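You operate a simulated robot arm through the tools that you are given. There is no shell and no other tool.

The job below is to be done with a simulated robot arm. You get a single attempt, and the scene is never put back.

JOB
Check the module link, run a balance pass, then park the balance plug.
Fine: check once, LINK OK shown; balance switch on till the display shows BALANCE, off again before the plug goes to its holder; busbar and screws stay.

The check looks at the end state, three seconds after you hand in, the way a careful person would. Anything else that was tipped, shoved, dropped, spilled or broken makes it a failure.

ROBOT AND FRAMES
A 7-joint arm with a two-finger parallel gripper, fixed in place. Base frame: the origin is at the foot of the arm, x ahead of it, y to its left, z up; the work surface is at about z = 0. Lengths are in cm, angles in degrees, forces in N, time in s.
With the tool pointing down near the work surface it reaches from about 26 to 68 cm from the base axis. Its first joint turns from -166.0 to 166.0 degrees. Payload 2.5 kg.
Tool frame: the origin (TCP) lies between the finger pads and is the grasp point; the fingertips stand 3 cm ahead of it; z points along the fingers, y is the line along which they close. Largest opening 9.4 cm; finger width 2.8, thickness 1; the body of the gripper, 5 by 9.6 cm, starts 5.5 cm behind the TCP.
Orientation is told as [roll, pitch, yaw] about the base's x, y, z axes, in that order, counted from this pose: with the fingers straight down and closing along the base's y, the tool's x points along the base's -x, its y along +y and its z along -z.

CONTROLS
- The arm moves only by the tool step_arm. Its arguments are lists of equal length, an entry for each row: "delta_rot": the turn, a rotation vector about the tool's x, y, z in units of 5 degrees (1.0 is 5 degrees), a list of three; "travel": the shift along the tool's x, y, z in units of 30 mm (1.0 is 30 mm), a list of three; "grip": the gripper command, from -1 (fully open) to 1 (shut), values between in proportion. In form: {"delta_rot": [[ax, ay, az], ...], "travel": [[tx, ty, tz], ...], "grip": [grip, ...]}. A call has 1 to 20 rows; each row shifts and turns the commanded pose from where the row before left it, along the tool's axes as they then stand. A call with a number of a shift or a turn outside -1 to 1 is refused whole. Rows are played at 5 a second. More than 5 cm and 8.6 degrees between two rows, or a gripper value outside its range, and nothing of the call is played. Where a pose cannot be reached the arm comes as near as it can. A force on the tool above 40 N (or 10 N above the force at the start of the call, whichever is more), or a blocked arm, ends the call early, and 0.2 s more pass. Each finger travels about 7.2 cm/s and halts on what it meets, pressing with about 27 N; the grip force reading is that of the motor and also rises with nothing between the fingers. The clock runs only during rows and for 0.2 s after the last one: add rows that do not move to give the fingers time. The reply holds the time, the measured pose of the TCP, the force on the tool along the base axes, the opening and the grip force, in the units named above and with some noise, with the torque about the TCP (base axes, N m) and any sound that the robot's microphone picked up, and new pictures: "pictures" is both (left out), scene, wrist or none.
- Cameras (640 x 400 px; columns grow to the right, rows downward): "scene" is fixed at [22.1, 50.01, 75.03]; the picture's right is [-0.84, -0.54, 0.00], its down [-0.41, 0.63, -0.66] and it looks along [0.36, -0.56, -0.75] (base axes); focal length 333 px, centre (320, 200). "wrist" rides on the gripper at [7.6, 1.4, -10.2] in the tool frame; the picture's right is [-0.18, 0.98, 0.00], its down [-0.75, -0.14, -0.64] and it looks along [-0.63, -0.12, 0.77] (tool axes); focal length 243 px, centre (320, 200).
- locate(camera, pixels): for up to 12 pixels [column, row] of the newest picture of that camera ("zoom" is the newest enlarged one), the place [x, y, z] in the base frame of the surface seen there, good to about 0.2 cm. No time passes.
- close_up(camera, box): a new picture of the part [left, top, right, bottom] of that camera's present view, enlarged. No time passes.
- sign_off(): hands the job in; it is judged then, once.

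Unless the task says otherwise, let go and move clear before handing in.

The tools are called as name(argument=value, ...) on one line, values as JSON. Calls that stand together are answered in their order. step_arm: Moves the arm, as the interface text tells. Its arguments: {"type":"object","properties":{"delta_rot":{"type":"array"},"travel":{"type":"array"},"grip":{"type":"array"},"pictures":{"type":"string","enum":["both","scene","wrist","none"]}},"required":["delta_rot","travel","grip"]} The other tools are called the same way: locate (camera, pixels) gives the place of the surface under pixels of a picture; close_up (camera, box) takes an enlarged picture of a part of a camera's view; sign_off () hands the job in.

At the start:

```text
time_s: 0.0
tool_pos: [39.82, 2.96, 35.0]
tcp_rot: [-0.1, 0.0, 0.0]
ft_force: [0.2, -0.1, 0.3]
torque: [-0.01, 0.02, 0.0]
gripper_width: 9.4
finger_force: 0.1
```

scene: 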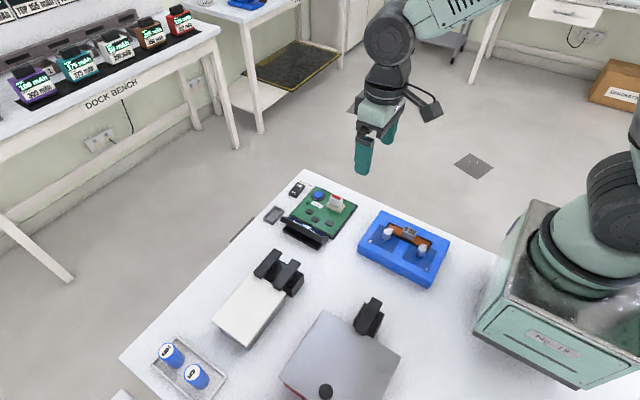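
wrist: 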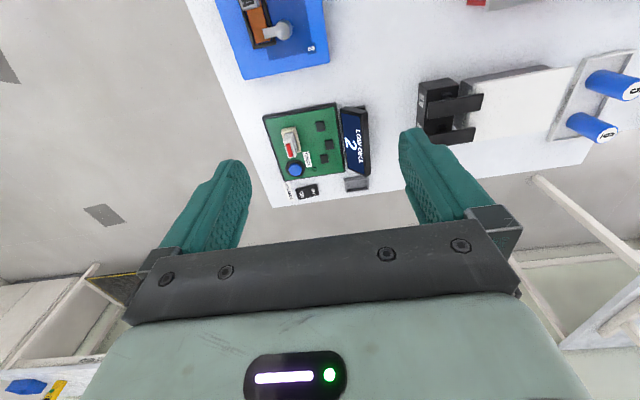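

The scene picture shows a green board near (325,210), a blue block with the busbar near (405,245), and other items on the table. I'll take enlarged views before moving anything.

close_up(camera="scene", box=[250, 160, 370, 260])

close_up(camera="scene", box=[340, 200, 460, 300])

close_up(camera="scene", box=[140, 240, 420, 400])

close_up(camera="wrist", box=[250, 90, 390, 210])

```text
4.00 times, centred on (310, 210) of scene
```

zoom: 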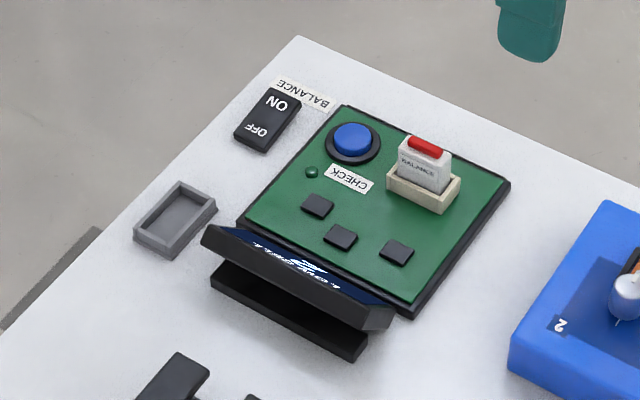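

```text
4.00 times, centred on (400, 250) of scene
```

zoom: 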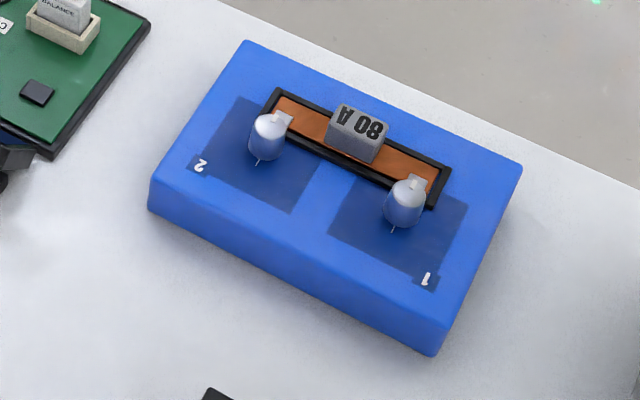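

```text
2.29 times, centred on (280, 320) of scene
```

zoom: 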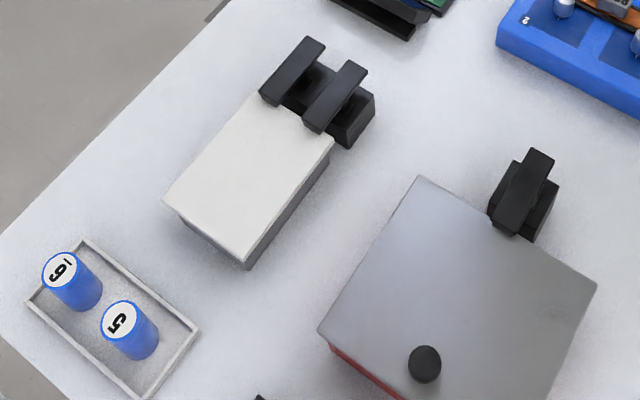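

```text
3.33 times, centred on (320, 150) of wrist
```

zoom: 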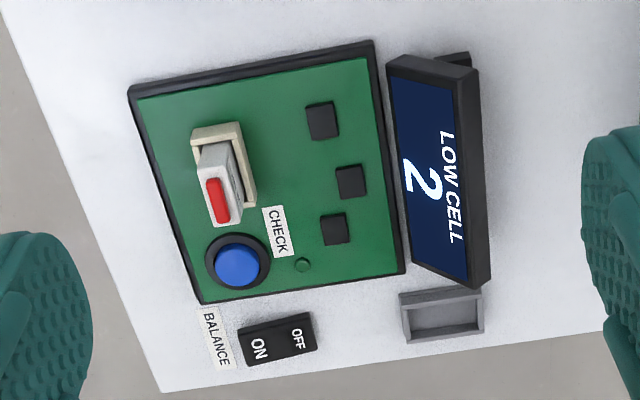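

The display reads "LOW CELL 2". The wrist enlargement shows the button at zoom (237,266), the rocker at (278,340), the plug with its red top at (217,200), and a grey tray at (442,318), which is likely the holder. I'll get positions for these.

locate(camera="zoom", pixels=[[237, 266], [258, 348], [297, 338], [278, 343], [217, 200], [215, 160], [240, 150], [442, 318], [405, 300], [482, 295], [410, 338], [480, 330]])

close_up(camera="scene", box=[260, 170, 360, 240])

```text
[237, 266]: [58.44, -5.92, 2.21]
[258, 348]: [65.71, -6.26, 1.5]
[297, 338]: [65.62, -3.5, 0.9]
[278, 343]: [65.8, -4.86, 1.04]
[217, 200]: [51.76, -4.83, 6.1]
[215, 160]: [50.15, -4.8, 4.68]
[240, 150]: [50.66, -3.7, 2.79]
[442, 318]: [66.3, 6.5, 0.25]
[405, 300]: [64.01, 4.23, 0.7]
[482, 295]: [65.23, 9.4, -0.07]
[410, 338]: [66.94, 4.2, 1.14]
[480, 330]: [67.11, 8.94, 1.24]
```

```text
5.71 times, centred on (310, 205) of scene
```

zoom: 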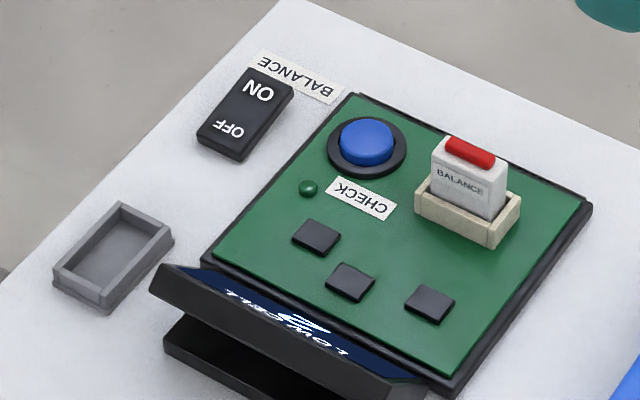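

The switch's ON side stands higher (z 1.5 against 0.9), so it is OFF now. I'll measure the plug, socket, tray and switch from the scene view as well.

locate(camera="zoom", pixels=[[55, 270], [120, 205], [172, 238], [103, 300], [112, 250], [366, 138], [260, 88], [230, 128], [470, 150], [465, 190], [417, 200], [490, 240]])

locate(camera="zoom", pixels=[[248, 72], [292, 90], [198, 140], [240, 158], [436, 148], [505, 165], [448, 140], [494, 158], [340, 155], [518, 200], [308, 188], [85, 285]])

```text
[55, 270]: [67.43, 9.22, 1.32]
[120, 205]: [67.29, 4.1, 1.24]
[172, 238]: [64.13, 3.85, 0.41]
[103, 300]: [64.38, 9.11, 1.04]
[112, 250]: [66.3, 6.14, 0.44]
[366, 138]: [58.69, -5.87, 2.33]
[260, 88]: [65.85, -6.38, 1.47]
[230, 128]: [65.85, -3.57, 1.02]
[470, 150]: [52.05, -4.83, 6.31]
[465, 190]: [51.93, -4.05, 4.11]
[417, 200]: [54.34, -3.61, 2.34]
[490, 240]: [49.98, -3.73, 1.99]
```

```text
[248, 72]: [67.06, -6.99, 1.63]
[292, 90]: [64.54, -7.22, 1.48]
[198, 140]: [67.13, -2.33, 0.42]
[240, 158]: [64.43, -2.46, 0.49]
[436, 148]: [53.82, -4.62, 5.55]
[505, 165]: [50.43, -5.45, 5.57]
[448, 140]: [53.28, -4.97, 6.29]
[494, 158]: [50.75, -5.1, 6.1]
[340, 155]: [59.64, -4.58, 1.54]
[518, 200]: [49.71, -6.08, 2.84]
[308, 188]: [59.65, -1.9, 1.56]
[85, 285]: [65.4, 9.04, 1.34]
```

The socket and plug are aligned with x: the plug is about 3.4 long in x and 1.5 thick in y. The tray's long side is along y. The button top is at about (58.6,-5.9,2.3). I'll shut the gripper and move above the button, staying well clear, to look again.

step_arm(delta_rot=[[0, 0, 0], [0, 0, 0], [0, 0, 0], [0, 0, 0], [0, 0, 0], [0, 0, 0], [0, 0, 0], [0, 0, 0], [0, 0, 0], [0, 0, 0], [0, 0, 0], [0, 0, 0]], travel=[[-0.62, -0.295, 0.6], [-0.62, -0.295, 0.6], [-0.62, -0.295, 0.6], [-0.62, -0.295, 0.6], [-0.62, -0.295, 0.6], [-0.62, -0.295, 0.6], [-0.62, -0.295, 0.6], [-0.62, -0.295, 0.6], [-0.62, -0.295, 0.6], [-0.62, -0.295, 0.6], [0, 0, 0], [0, 0, 0]], grip=[1, 1, 1, 1, 1, 1, 1, 1, 1, 1, 1, 1])

```text
time_s: 2.6
tool_pos: [58.7, -5.83, 16.91]
tcp_rot: [-0.1, 0.1, 0.1]
ft_force: [1.0, 0.5, 0.4]
torque: [0.0, 0.03, 0.0]
gripper_width: 0.0
finger_force: 27.3
```

scene: 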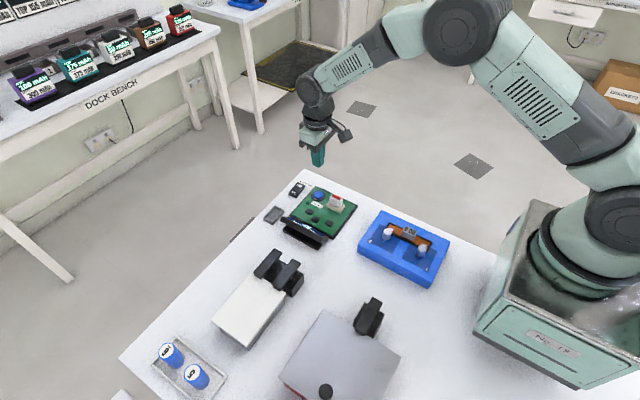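
wrist: 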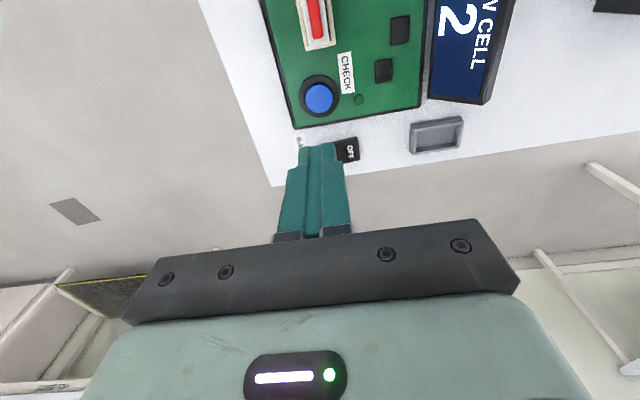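

The wrist picture shows the button at (319,98) and the tray at (437,134). I'll locate these again from closer in.

close_up(camera="wrist", box=[270, 0, 480, 160])

locate(camera="wrist", pixels=[[319, 98], [308, 98], [330, 98], [319, 86], [319, 110], [302, 98], [437, 134], [412, 124], [462, 118], [460, 146], [413, 152], [348, 152]])

```text
2.50 times, centred on (375, 80) of wrist
```

zoom: 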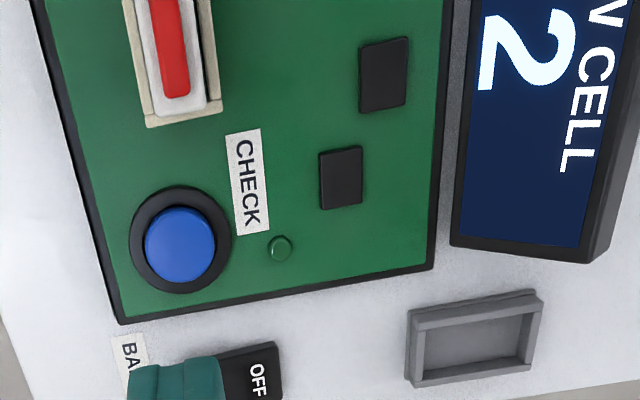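

```text
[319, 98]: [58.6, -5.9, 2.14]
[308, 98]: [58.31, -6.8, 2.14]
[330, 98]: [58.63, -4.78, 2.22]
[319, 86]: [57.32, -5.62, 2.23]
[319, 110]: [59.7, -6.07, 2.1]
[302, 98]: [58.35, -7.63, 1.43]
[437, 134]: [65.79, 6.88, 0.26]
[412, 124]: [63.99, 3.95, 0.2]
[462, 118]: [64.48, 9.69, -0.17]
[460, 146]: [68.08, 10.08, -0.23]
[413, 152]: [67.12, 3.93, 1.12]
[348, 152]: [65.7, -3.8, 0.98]
```

I need the ring height relative to the button, and a finer measurement of the tray and switch, before pressing.

locate(camera="zoom", pixels=[[138, 240], [224, 240], [180, 192], [178, 287], [180, 245], [300, 180], [281, 249], [418, 345], [525, 320], [468, 376], [478, 300], [470, 345]])

```text
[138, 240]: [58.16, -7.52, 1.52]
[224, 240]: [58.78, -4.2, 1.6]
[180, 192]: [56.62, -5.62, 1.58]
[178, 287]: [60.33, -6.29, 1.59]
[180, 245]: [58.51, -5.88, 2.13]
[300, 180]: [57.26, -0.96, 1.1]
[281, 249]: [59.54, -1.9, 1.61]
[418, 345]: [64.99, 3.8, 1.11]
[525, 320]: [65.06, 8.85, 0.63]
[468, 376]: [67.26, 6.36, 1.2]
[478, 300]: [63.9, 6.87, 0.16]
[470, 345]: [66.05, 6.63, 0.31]
```

The ring top is at z≈1.6 and the button top at ≈2.15, so the closed fingertips can press the button down. I'll descend to tip height ≈2.7 (TCP 5.7) centred on the button.

step_arm(delta_rot=[[0, 0, 0], [0, 0, 0], [0, 0, 0], [0, 0, 0], [0, 0, 0], [0, 0, 0], [0, 0, 0], [0, 0, 0], [0, 0, 0]], travel=[[0.067, -0.013, 0.46], [0, 0, 0.46], [0, 0, 0.46], [0, 0, 0.46], [0, 0, 0.46], [0, 0, 0.46], [0, 0, 0.46], [0, 0, 0.46], [0, 0, 0]], grip=[1, 1, 1, 1, 1, 1, 1, 1, 1])

```text
time_s: 4.6
tool_pos: [58.07, -5.93, 5.77]
tcp_rot: [0.0, 0.0, -0.1]
ft_force: [-0.4, 0.1, -0.4]
torque: [0.0, 0.0, -0.04]
gripper_width: 0.01
finger_force: 26.2
```

scene: 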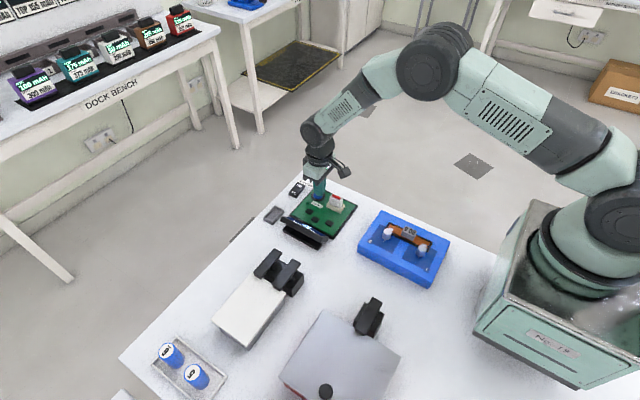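
wrist: 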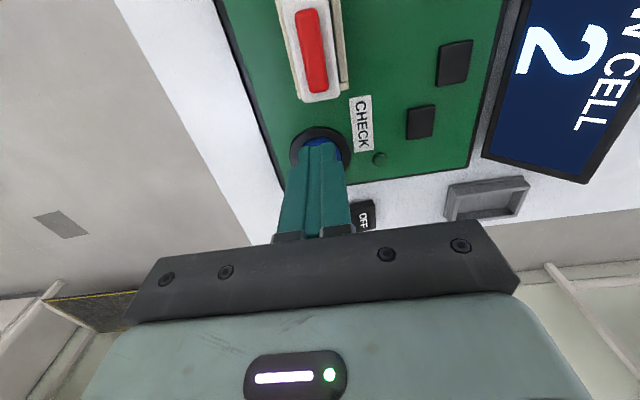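

The fingers are over the button, with its blue edge at (320,143). Measured x differs from my estimate, so I'll take still readings to judge the noise before pressing.

step_arm(delta_rot=[[0, 0, 0]], travel=[[0, 0, 0]], grip=[1], pictures="none")

step_arm(delta_rot=[[0, 0, 0]], travel=[[0, 0, 0]], grip=[1], pictures="none")

close_up(camera="wrist", box=[260, 80, 400, 200])

```text
time_s: 5.0
tool_pos: [58.12, -5.86, 5.96]
tcp_rot: [0.0, 0.0, 0.1]
ft_force: [-0.3, -0.6, -0.3]
torque: [-0.01, -0.02, 0.01]
gripper_width: 0.03
finger_force: 27.3
```

```text
time_s: 5.4
tool_pos: [58.1, -5.83, 5.75]
tcp_rot: [-0.1, 0.1, 0.1]
ft_force: [0.1, 0.7, -0.2]
torque: [0.01, -0.01, -0.03]
gripper_width: 0.0
finger_force: 26.3
```

```text
3.33 times, centred on (330, 140) of wrist
```

zoom: 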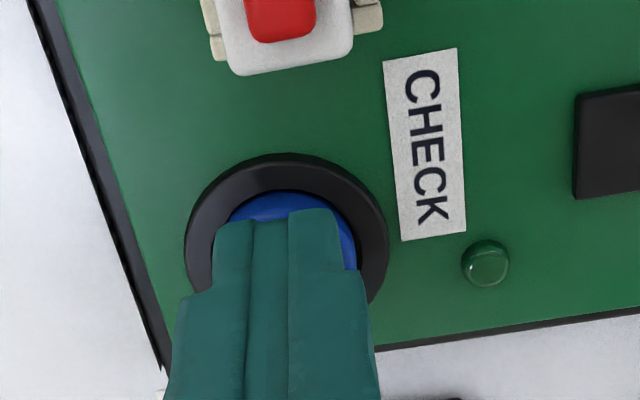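

The true pose is about (58.1,-5.87,5.83). I'll shift 0.35 cm in x and ease down to near contact.

step_arm(delta_rot=[[0, 0, 0], [0, 0, 0], [0, 0, 0], [0, 0, 0], [0, 0, 0]], travel=[[-0.12, 0, 0], [0, 0, 0.06], [0, 0, 0.06], [0, 0, 0.05], [0, 0, 0]], grip=[1, 1, 1, 1, 1], pictures="wrist")

```text
time_s: 6.6
tool_pos: [58.49, -5.9, 5.51]
tcp_rot: [0.1, 0.0, 0.0]
ft_force: [-0.4, 0.8, 0.1]
torque: [0.03, 0.05, -0.02]
gripper_width: 0.0
finger_force: 26.6
```

wrist: 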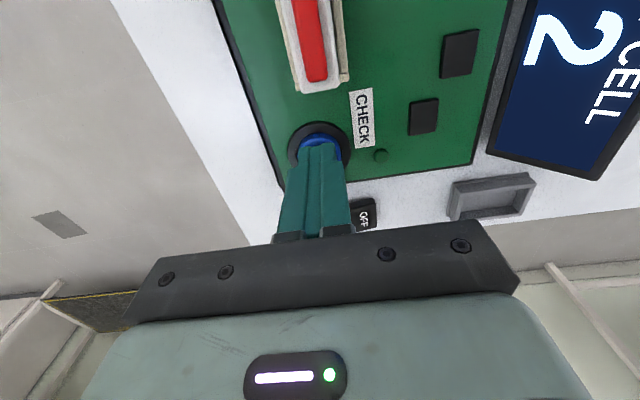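

No contact yet: the force is near zero and the tip is at ≈2.4. I'll press down slowly in small steps.

step_arm(delta_rot=[[0, 0, 0], [0, 0, 0], [0, 0, 0], [0, 0, 0], [0, 0, 0]], travel=[[0, 0, 0.03], [0, 0, 0.03], [0, 0, 0.03], [0, 0, 0.03], [0, 0, 0]], grip=[1, 1, 1, 1, 1], pictures="wrist")

```text
time_s: 7.8
tool_pos: [58.51, -5.91, 4.97]
tcp_rot: [0.0, 0.0, 0.1]
ft_force: [-0.9, -1.0, 1.5]
torque: [0.0, 0.01, 0.0]
gripper_width: 0.0
finger_force: 27.0
```

wrist: 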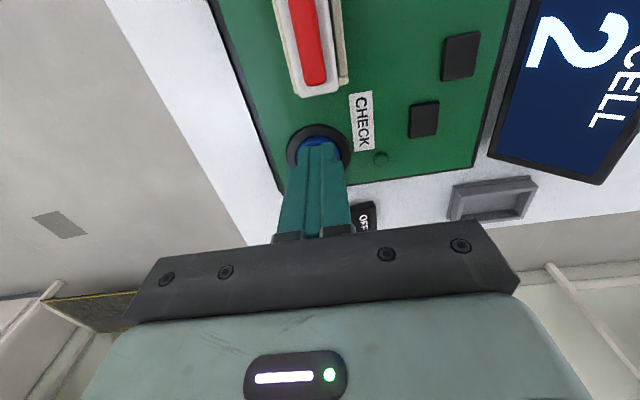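

The force is about 1.5 N and the tip is at ≈2.0, so contact has just begun. I'll press a little deeper.

step_arm(delta_rot=[[0, 0, 0], [0, 0, 0], [0, 0, 0], [0, 0, 0]], travel=[[0, 0, 0.02], [0, 0, 0.02], [0, 0, 0.02], [0, 0, 0]], grip=[1, 1, 1, 1], pictures="wrist")

```text
time_s: 8.8
tool_pos: [58.47, -5.99, 4.91]
tcp_rot: [0.0, 0.0, 0.1]
ft_force: [0.7, -0.2, 3.4]
torque: [0.01, -0.01, -0.03]
gripper_width: 0.02
finger_force: 26.5
heard: click
```

wrist: 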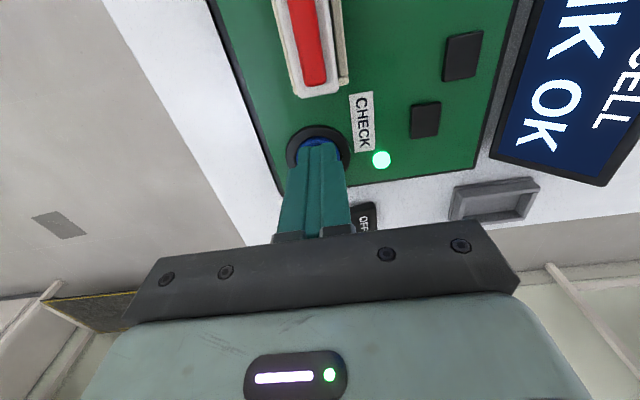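

A click was heard, the LED at (381,159) is lit, and the display reads "...NK OK". I'll lift straight up off the button and confirm with a clear view.

step_arm(delta_rot=[[0, 0, 0], [0, 0, 0], [0, 0, 0], [0, 0, 0], [0, 0, 0], [0, 0, 0], [0, 0, 0]], travel=[[0, 0, -0.2], [0, 0, -0.4], [0, 0, -0.4], [0, 0, -0.4], [0, 0, -0.4], [0, 0, -0.4], [0, 0, 0]], grip=[1, 1, 1, 1, 1, 1, 1])

close_up(camera="scene", box=[260, 170, 360, 240])

close_up(camera="wrist", box=[270, 0, 560, 200])

```text
time_s: 10.4
tool_pos: [58.6, -5.81, 11.37]
tcp_rot: [0.0, 0.0, 0.1]
ft_force: [1.5, 0.1, 0.0]
torque: [-0.02, 0.01, 0.0]
gripper_width: 0.0
finger_force: 26.6
```

scene: 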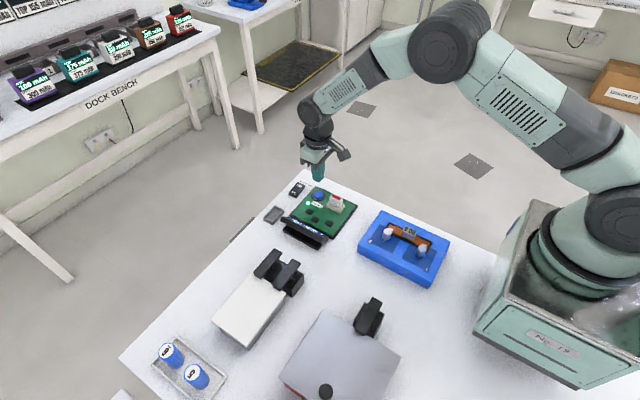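
wrist: 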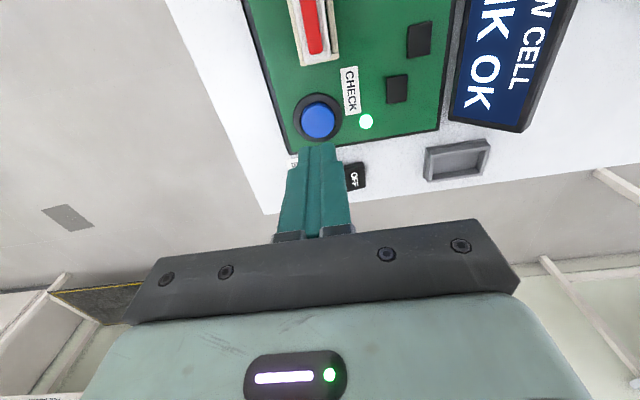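

```text
5.71 times, centred on (310, 205) of scene
```

zoom: 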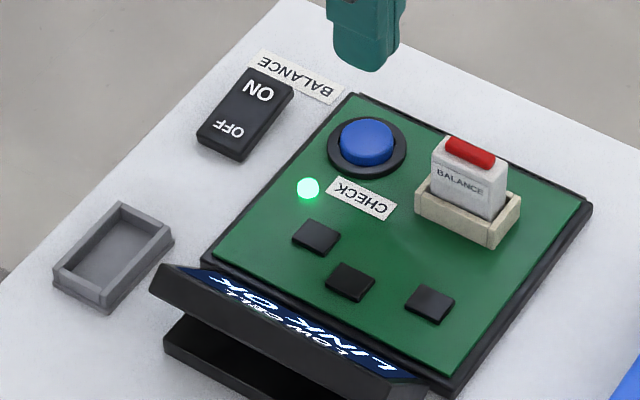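

```text
2.00 times, centred on (415, 100) of wrist
```

zoom: 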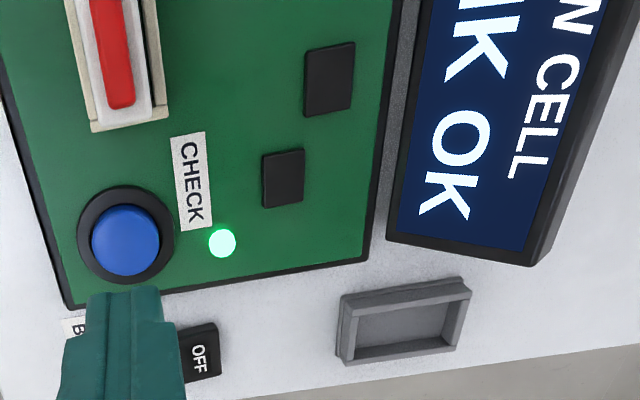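

LINK OK is shown, and the button was pressed once. Next I'll move over the raised ON end of the rocker, at about (65.8,-6.4), staying at height.

step_arm(delta_rot=[[0, 0, 0], [0, 0, 0], [0, 0, 0], [0, 0, 0], [0, 0, 0], [0, 0, 0], [0, 0, 0], [0, 0, 0]], travel=[[-0.406, -0.03, 0], [-0.406, -0.03, 0], [-0.406, -0.03, 0], [-0.406, -0.03, 0], [-0.406, -0.03, 0], [-0.406, -0.03, 0], [0, 0, 0], [0, 0, 0]], grip=[1, 1, 1, 1, 1, 1, 1, 1])

step_arm(delta_rot=[[0, 0, 0]], travel=[[0, 0, 0]], grip=[1], pictures="none")

close_up(camera="scene", box=[260, 150, 360, 220])

```text
time_s: 12.2
tool_pos: [65.88, -6.58, 11.51]
tcp_rot: [0.1, 0.0, -0.1]
ft_force: [0.1, 0.1, -1.0]
torque: [0.0, -0.03, 0.0]
gripper_width: 0.03
finger_force: 27.3
```

scene: 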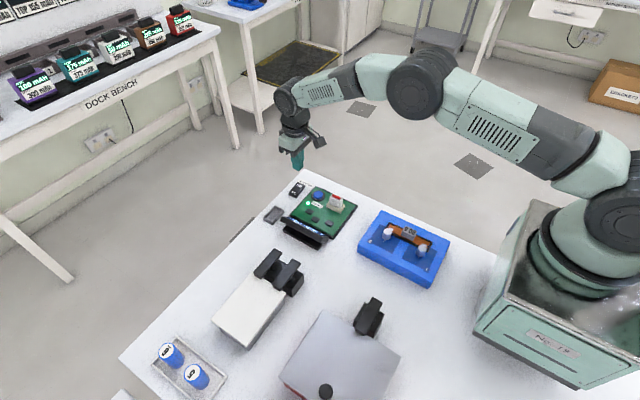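
wrist: 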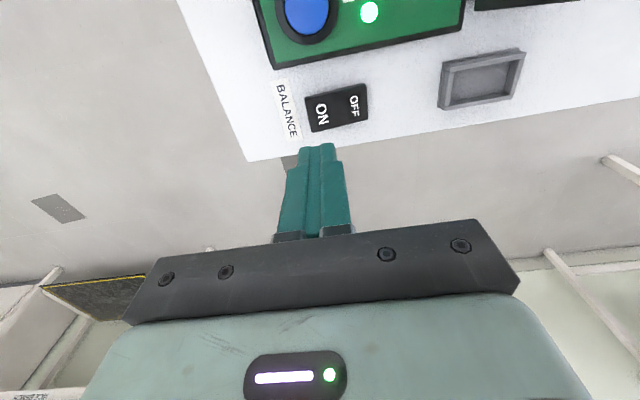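

```text
time_s: 12.6
tool_pos: [65.87, -6.53, 11.54]
tcp_rot: [0.0, 0.0, 0.0]
ft_force: [0.2, 0.5, -0.2]
torque: [0.01, 0.02, 0.07]
gripper_width: 0.01
finger_force: 26.7
```

```text
5.71 times, centred on (310, 185) of scene
```

zoom: 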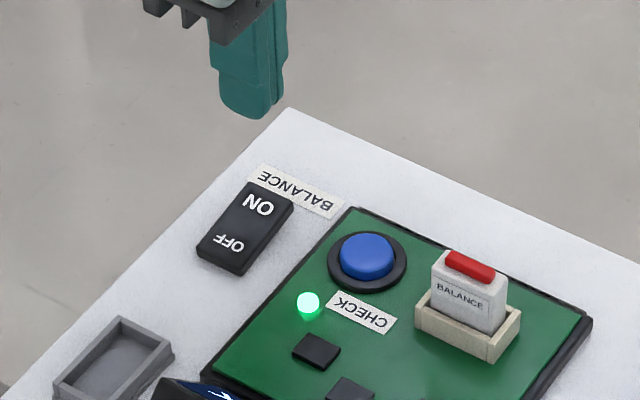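

The tool is at about (65.87,-6.55,11.5) and the rocker is now fully visible at wrist (337,107). I'll check its exact extents.

locate(camera="wrist", pixels=[[321, 114], [353, 105], [337, 110], [307, 104], [313, 128], [364, 88], [365, 116], [310, 116], [480, 80], [447, 80], [519, 70]])

close_up(camera="wrist", box=[280, 60, 400, 150])

```text
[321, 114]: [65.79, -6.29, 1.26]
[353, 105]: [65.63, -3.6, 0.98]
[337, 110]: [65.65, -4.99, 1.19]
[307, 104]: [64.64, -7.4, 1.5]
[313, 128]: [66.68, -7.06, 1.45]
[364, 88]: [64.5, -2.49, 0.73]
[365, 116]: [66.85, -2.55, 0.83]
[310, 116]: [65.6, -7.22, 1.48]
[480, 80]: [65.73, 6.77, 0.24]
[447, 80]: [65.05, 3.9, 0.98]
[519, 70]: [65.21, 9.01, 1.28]
```

```text
4.44 times, centred on (340, 105) of wrist
```

zoom: 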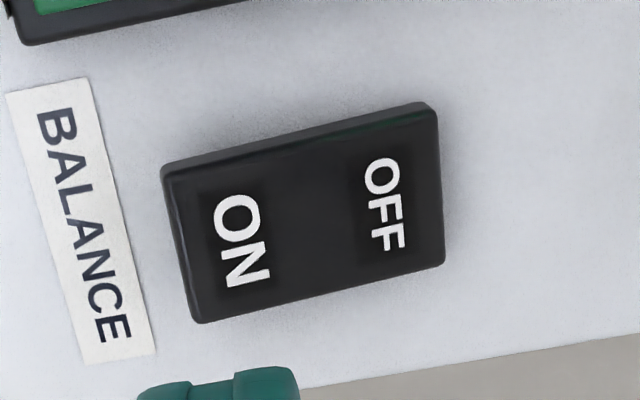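

The ON end centre is about (65.7,-6.4), top z≈1.4. I'll descend to tip height ≈2.1.

step_arm(delta_rot=[[0, 0, 0], [0, 0, 0], [0, 0, 0], [0, 0, 0], [0, 0, 0], [0, 0, 0], [0, 0, 0]], travel=[[0.04, 0.03, 0.4], [0, 0, 0.4], [0, 0, 0.4], [0, 0, 0.4], [0, 0, 0.3], [0, 0, 0.2], [0, 0, 0]], grip=[1, 1, 1, 1, 1, 1, 1], pictures="wrist")

close_up(camera="scene", box=[260, 150, 360, 220])

```text
time_s: 14.2
tool_pos: [65.86, -6.49, 5.32]
tcp_rot: [0.0, 0.1, 0.0]
ft_force: [0.5, 0.2, -0.1]
torque: [0.04, 0.0, 0.0]
gripper_width: 0.01
finger_force: 27.7
```

wrist: 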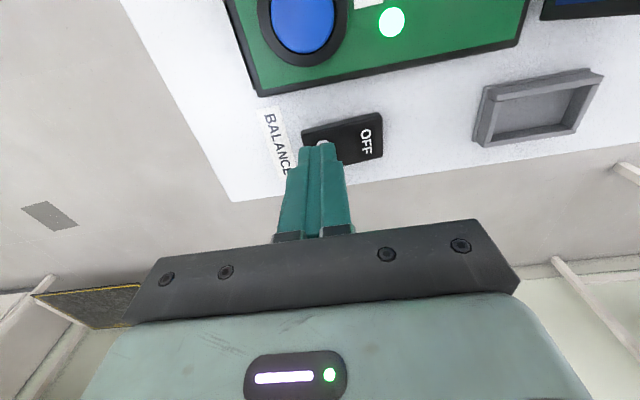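

```text
5.71 times, centred on (310, 185) of scene
```

zoom: 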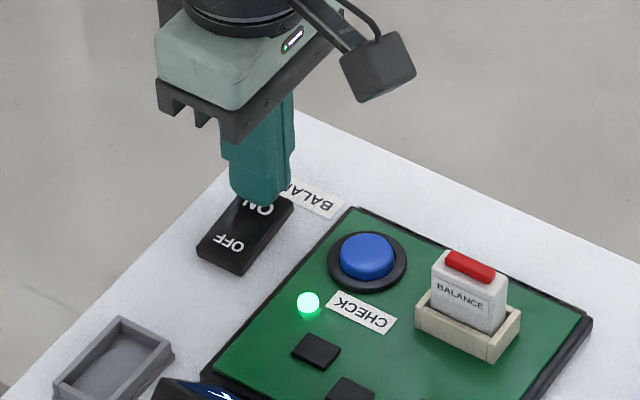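

The fingertips are over the ON end with no contact yet. I'll press down in small steps and watch the force and sound.

step_arm(delta_rot=[[0, 0, 0], [0, 0, 0], [0, 0, 0], [0, 0, 0], [0, 0, 0], [0, 0, 0]], travel=[[0, 0, 0.06], [0, 0, 0.06], [0, 0, 0.04], [0, 0, 0.04], [0, 0, 0.04], [0, 0, 0]], grip=[1, 1, 1, 1, 1, 1], pictures="scene")

close_up(camera="scene", box=[260, 170, 360, 240])

```text
time_s: 15.6
tool_pos: [65.65, -6.34, 4.58]
tcp_rot: [0.0, 0.0, 0.0]
ft_force: [-0.7, -1.4, 2.0]
torque: [-0.04, 0.02, 0.02]
gripper_width: 0.0
finger_force: 26.9
```

scene: 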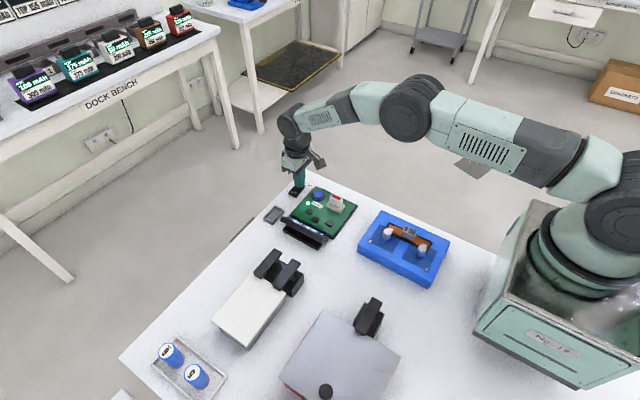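

```text
5.71 times, centred on (310, 205) of scene
```

zoom: 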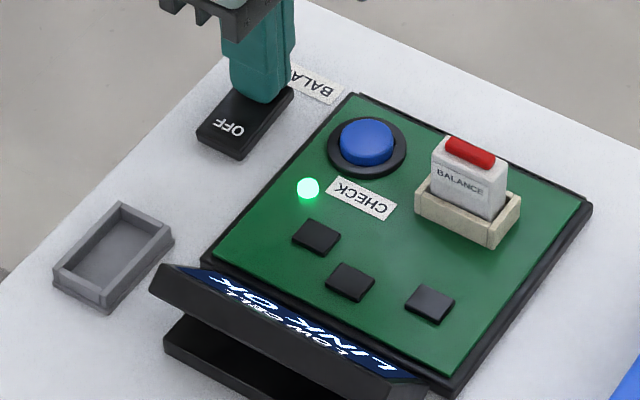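

The force is 2 N, so the tips are on the rocker, but there is no click yet and the display still reads LINK OK. I'll press further.

step_arm(delta_rot=[[0, 0, 0], [0, 0, 0], [0, 0, 0], [0, 0, 0], [0, 0, 0]], travel=[[0, 0, 0.03], [0, 0, 0.03], [0, 0, 0.03], [0, 0, 0.03], [0, 0, 0]], grip=[1, 1, 1, 1, 1], pictures="scene")

close_up(camera="scene", box=[260, 170, 360, 240])

```text
time_s: 16.8
tool_pos: [65.69, -6.31, 4.23]
tcp_rot: [0.0, 0.1, 0.0]
ft_force: [-11.7, 2.1, 13.4]
torque: [0.16, 0.32, 0.1]
gripper_width: 0.0
finger_force: 26.5
```

scene: 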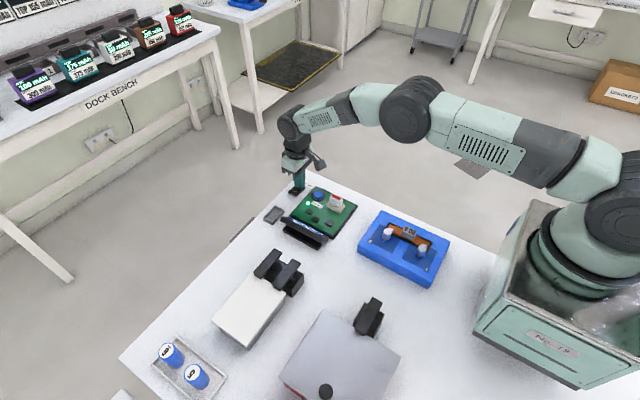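

```text
5.71 times, centred on (310, 205) of scene
```

zoom: 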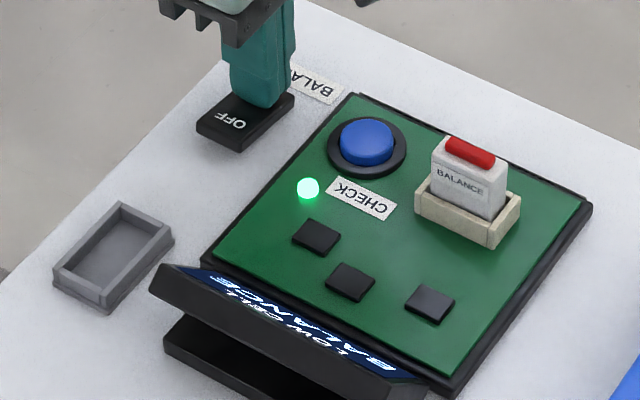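

The rocker has tipped to ON and the display now reads BALANCE. I'll lift off gently straight up.

step_arm(delta_rot=[[0, 0, 0], [0, 0, 0], [0, 0, 0], [0, 0, 0], [0, 0, 0], [0, 0, 0]], travel=[[0, 0, -0.1], [0, 0, -0.2], [0, 0, -0.4], [0, 0, -0.4], [0, 0, -0.4], [0, 0, 0]], grip=[1, 1, 1, 1, 1, 1])

close_up(camera="scene", box=[260, 170, 360, 240])

close_up(camera="wrist", box=[280, 60, 480, 180])

```text
time_s: 18.2
tool_pos: [65.69, -6.44, 8.63]
tcp_rot: [0.1, -0.1, 0.0]
ft_force: [0.0, -0.4, 0.0]
torque: [-0.03, -0.03, 0.02]
gripper_width: 0.02
finger_force: 27.0
```

scene: 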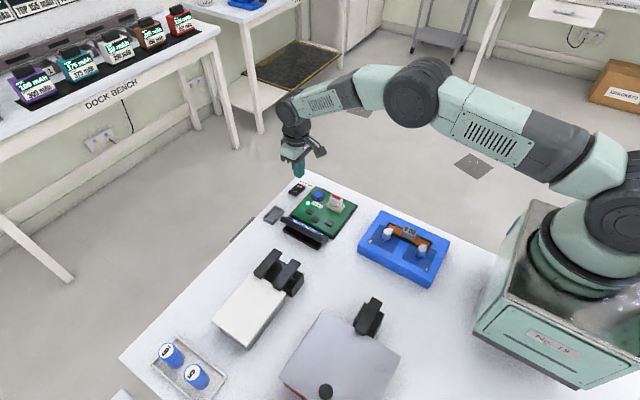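
wrist: 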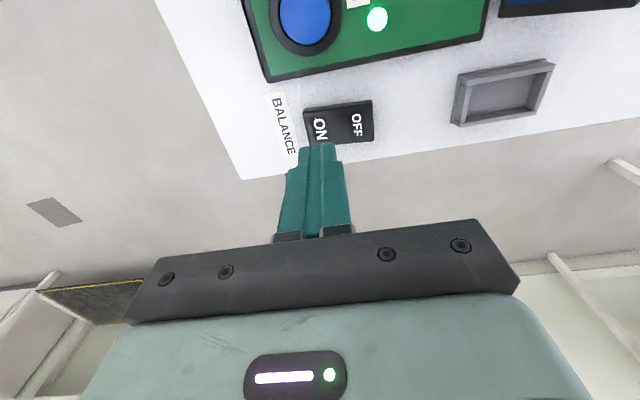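

```text
5.71 times, centred on (310, 205) of scene
```

zoom: 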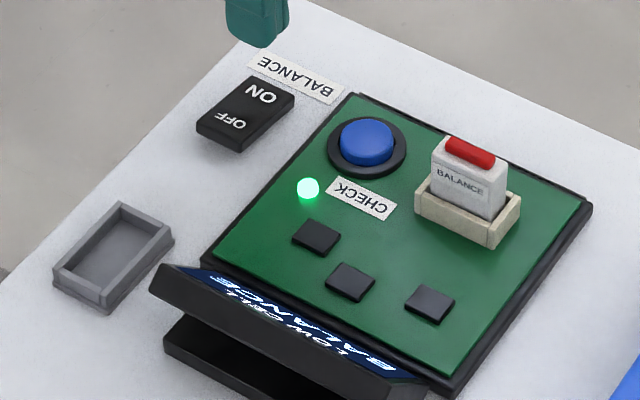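

```text
3.20 times, centred on (380, 120) of wrist
```

zoom: 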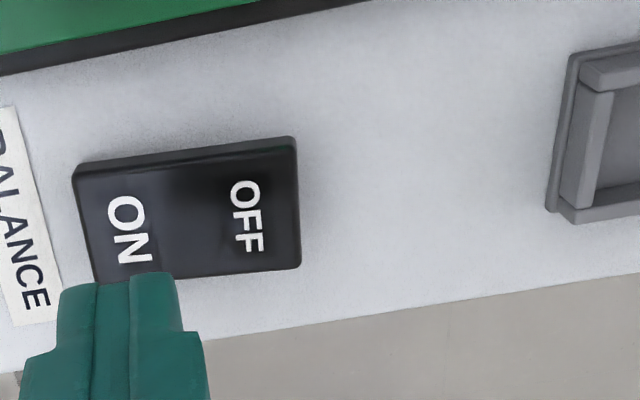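

The switch is latched ON and the display shows BALANCE. I'll now move over the OFF end (y≈-3.2) and press it.

step_arm(delta_rot=[[0, 0, 0], [0, 0, 0], [0, 0, 0], [0, 0, 0], [0, 0, 0], [0, 0, 0], [0, 0, 0], [0, 0, 0]], travel=[[0, 0.35, 0], [0, 0.35, 0], [0, 0.35, 0], [0, 0, 0], [0, 0, 0.35], [0, 0, 0.35], [0, 0, 0.3], [0, 0, 0]], grip=[1, 1, 1, 1, 1, 1, 1, 1], pictures="both")

close_up(camera="scene", box=[260, 170, 360, 240])

```text
time_s: 20.0
tool_pos: [65.55, -3.23, 5.66]
tcp_rot: [0.1, 0.1, -0.1]
ft_force: [0.3, -0.1, 0.3]
torque: [-0.04, 0.02, 0.0]
gripper_width: 0.0
finger_force: 27.4
```

scene: 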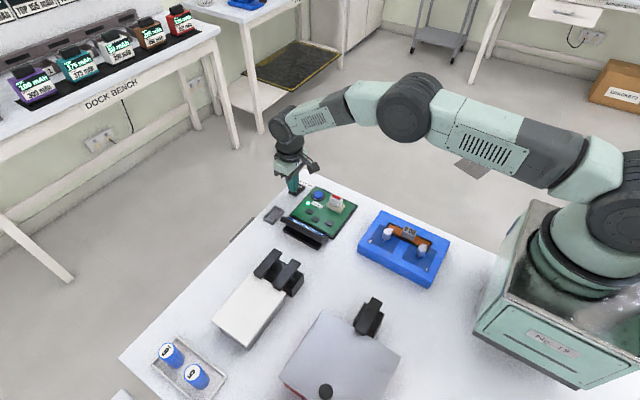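
wrist: 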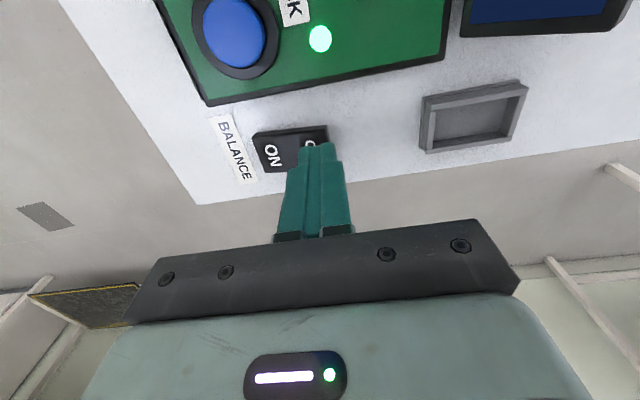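

```text
5.71 times, centred on (310, 205) of scene
```

zoom: 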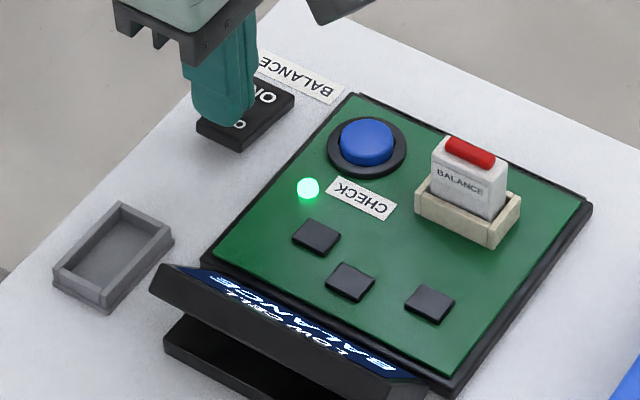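

The tips are over the OFF end, tip z≈2.65. I'll lower to contact and press in small steps.

step_arm(delta_rot=[[0, 0, 0], [0, 0, 0], [0, 0, 0], [0, 0, 0], [0, 0, 0], [0, 0, 0], [0, 0, 0]], travel=[[0, 0, 0.1], [0, 0, 0.1], [0, 0, 0.08], [0, 0, 0.06], [0, 0, 0.04], [0, 0, 0.03], [0, 0, 0]], grip=[1, 1, 1, 1, 1, 1, 1], pictures="scene")

close_up(camera="scene", box=[260, 170, 360, 240])

```text
time_s: 21.6
tool_pos: [65.72, -3.11, 4.42]
tcp_rot: [0.0, 0.0, 0.0]
ft_force: [-0.3, 0.6, -0.4]
torque: [0.05, 0.02, -0.03]
gripper_width: 0.01
finger_force: 27.1
```

scene: 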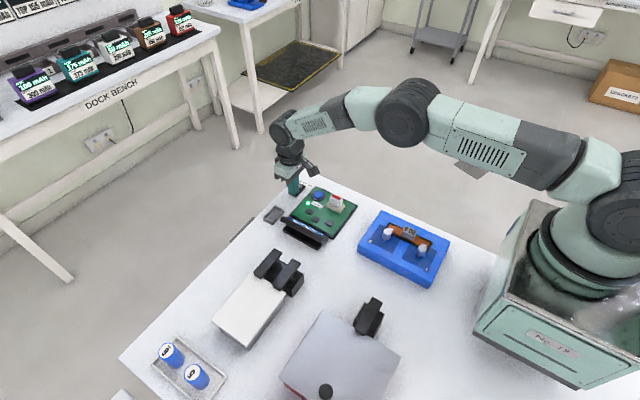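

```text
5.71 times, centred on (310, 205) of scene
```

zoom: 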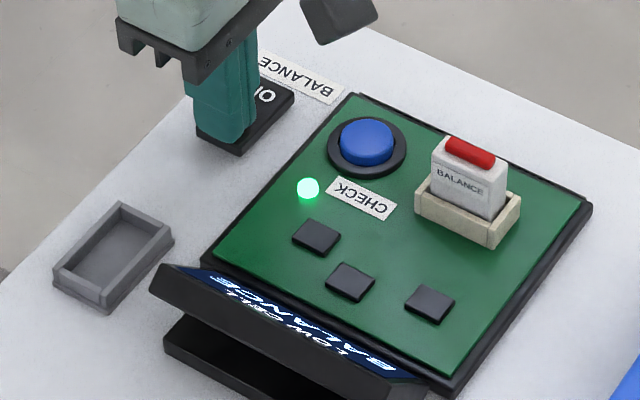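

There is no contact force yet at TCP 4.42 and the display still reads BALANCE. I'll keep going in small steps.

step_arm(delta_rot=[[0, 0, 0], [0, 0, 0], [0, 0, 0], [0, 0, 0], [0, 0, 0]], travel=[[0, 0, 0.03], [0, 0, 0.03], [0, 0, 0.02], [0, 0, 0.02], [0, 0, 0]], grip=[1, 1, 1, 1, 1], pictures="scene")

close_up(camera="scene", box=[260, 170, 360, 240])

```text
time_s: 22.8
tool_pos: [65.69, -3.32, 4.29]
tcp_rot: [-0.1, 0.0, -0.1]
ft_force: [-0.1, -0.2, 0.1]
torque: [-0.04, -0.02, 0.02]
gripper_width: 0.04
finger_force: 27.0
```

scene: 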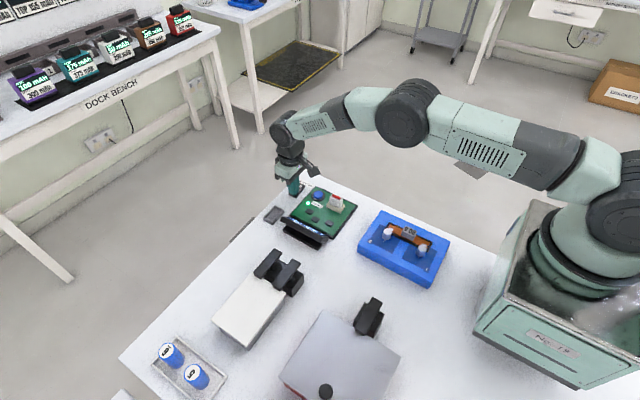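

```text
5.71 times, centred on (310, 205) of scene
```

zoom: 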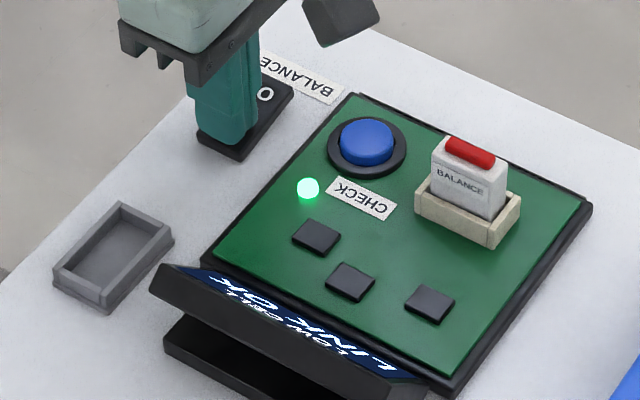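

The display is back to LINK OK and the rocker has tipped to OFF. I'll lift up and verify the switch position.

step_arm(delta_rot=[[0, 0, 0], [0, 0, 0], [0, 0, 0], [0, 0, 0], [0, 0, 0], [0, 0, 0], [0, 0, 0]], travel=[[0, 0, -0.1], [0, 0, -0.3], [0, 0, -0.5], [0, 0, -0.5], [0, 0, -0.5], [0, 0, -0.5], [0, 0, 0]], grip=[1, 1, 1, 1, 1, 1, 1])

close_up(camera="scene", box=[260, 170, 360, 240])

close_up(camera="wrist", box=[240, 60, 480, 180])

```text
time_s: 24.4
tool_pos: [65.9, -3.08, 11.14]
tcp_rot: [0.0, 0.0, 0.0]
ft_force: [0.3, 0.7, -0.2]
torque: [0.05, -0.06, -0.01]
gripper_width: 0.0
finger_force: 26.8
```

scene: 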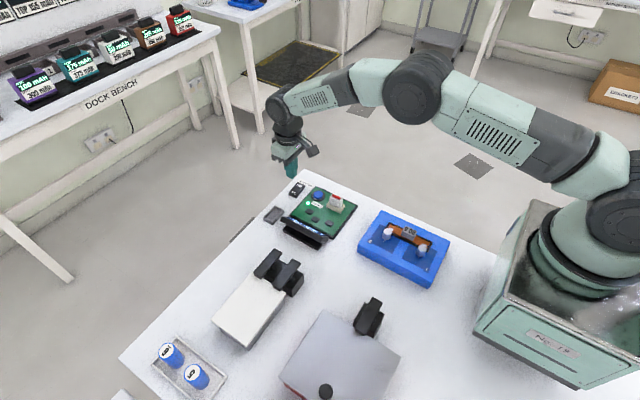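
wrist: 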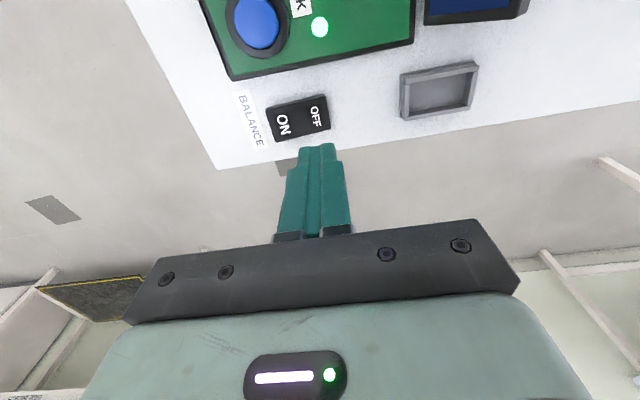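

```text
5.71 times, centred on (310, 205) of scene
```

zoom: 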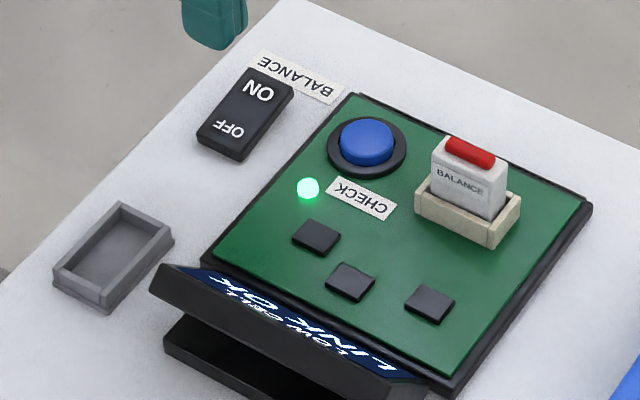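

```text
2.67 times, centred on (360, 120) of wrist
```

zoom: 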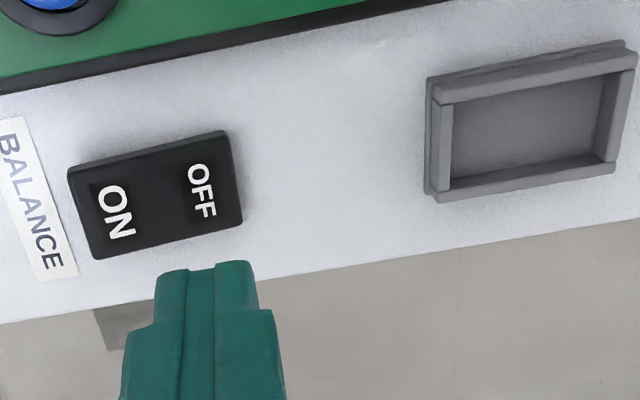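

The switch is off (it looks as at first) and LINK OK is shown. Now I'll measure the tray's rim and floor in detail for placing the plug.

locate(camera="zoom", pixels=[[440, 85], [446, 145], [440, 188], [535, 70], [632, 52], [625, 100], [608, 168], [525, 182], [520, 130], [470, 150], [590, 100], [460, 115]])

close_up(camera="wrist", box=[380, 40, 500, 140])

```text
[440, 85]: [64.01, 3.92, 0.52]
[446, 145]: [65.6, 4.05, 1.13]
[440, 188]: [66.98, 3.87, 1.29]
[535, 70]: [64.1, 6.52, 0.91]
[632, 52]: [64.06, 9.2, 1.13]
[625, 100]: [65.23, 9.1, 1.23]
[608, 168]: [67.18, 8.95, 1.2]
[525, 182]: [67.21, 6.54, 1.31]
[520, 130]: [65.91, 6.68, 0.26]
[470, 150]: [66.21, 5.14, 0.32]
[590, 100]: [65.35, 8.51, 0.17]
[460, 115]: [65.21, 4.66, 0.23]
```

```text
4.00 times, centred on (440, 90) of wrist
```

zoom: 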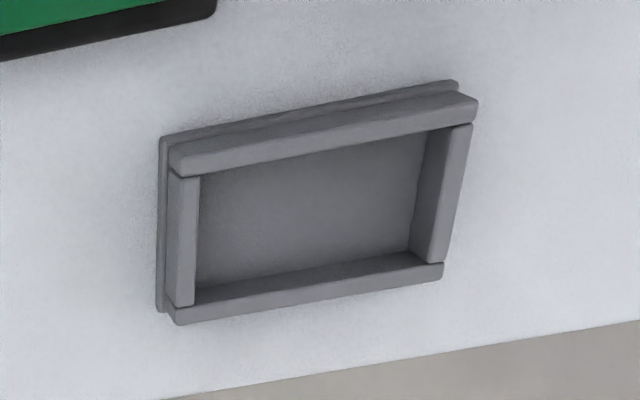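

I'll pinpoint the tray's rim wall centres.

locate(camera="zoom", pixels=[[183, 240], [455, 185], [320, 125], [310, 290], [320, 135], [320, 140], [310, 298], [172, 240], [196, 240], [466, 185], [443, 185], [310, 280]])

```text
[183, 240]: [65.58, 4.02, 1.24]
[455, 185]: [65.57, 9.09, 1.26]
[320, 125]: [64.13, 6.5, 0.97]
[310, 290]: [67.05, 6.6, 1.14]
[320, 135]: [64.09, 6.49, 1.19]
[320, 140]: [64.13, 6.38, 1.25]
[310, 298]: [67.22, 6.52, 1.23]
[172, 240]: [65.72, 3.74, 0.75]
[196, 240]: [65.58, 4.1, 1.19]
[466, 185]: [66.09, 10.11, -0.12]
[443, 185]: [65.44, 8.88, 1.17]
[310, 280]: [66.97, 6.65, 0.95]
```

The tray's rim centre is about (65.65,6.5), its inside about 2.5 × 4.6, rim z 1.25 and floor z 0.25. I'll return above the plug with the fingers half open and look at it.

step_arm(delta_rot=[[0, 0, 0], [0, 0, 0], [0, 0, 0], [0, 0, 0], [0, 0, 0], [0, 0, 0], [0, 0, 0], [0, 0, 0], [0, 0, 0], [0, 0, 0], [0, 0, 0]], travel=[[0, 0, -0.6], [0, 0, -0.6], [0.575, -0.073, 0], [0.575, -0.073, 0], [0.575, -0.073, 0], [0.575, -0.073, 0], [0.575, -0.073, 0], [0.575, -0.073, 0], [0.575, -0.073, 0], [0.575, -0.073, 0], [0, 0, 0]], grip=[1, 1, 0, 0, 0, 0, 0, 0, 0, 0, 0])

close_up(camera="wrist", box=[240, 60, 400, 200])

```text
time_s: 26.8
tool_pos: [51.84, -4.9, 14.81]
tcp_rot: [0.1, 0.1, 0.0]
ft_force: [-1.1, -0.2, 0.0]
torque: [-0.04, 0.02, -0.02]
gripper_width: 4.71
finger_force: 0.1
```

scene: 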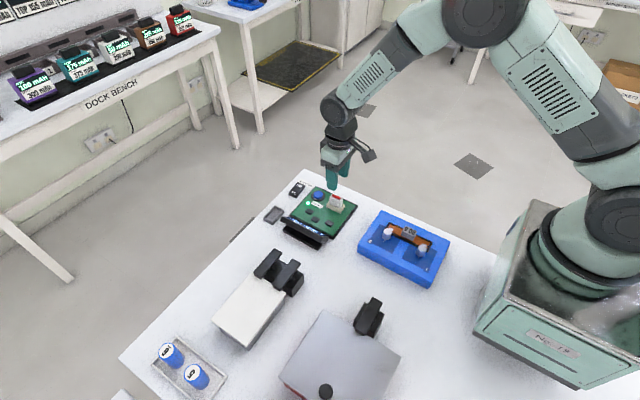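
wrist: 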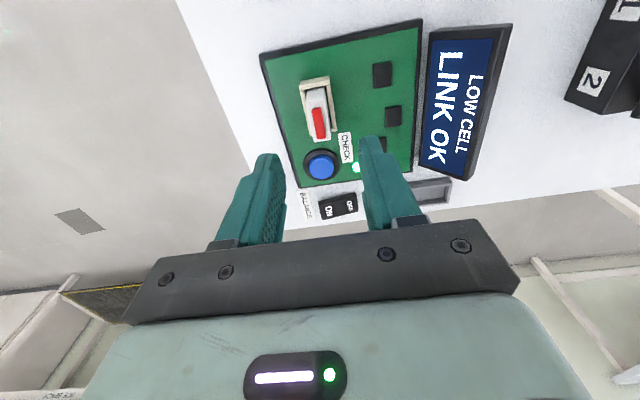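

```text
2.86 times, centred on (320, 130) of wrist
```

zoom: 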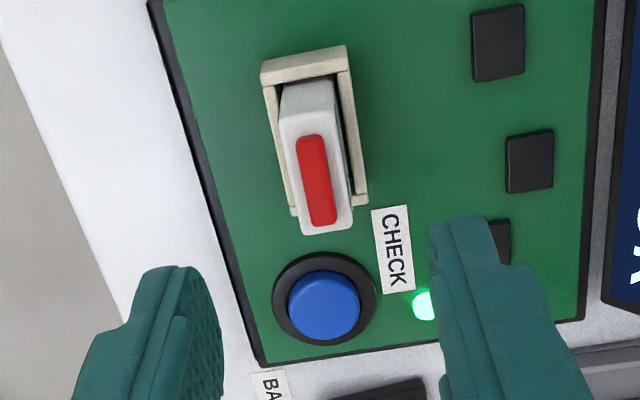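

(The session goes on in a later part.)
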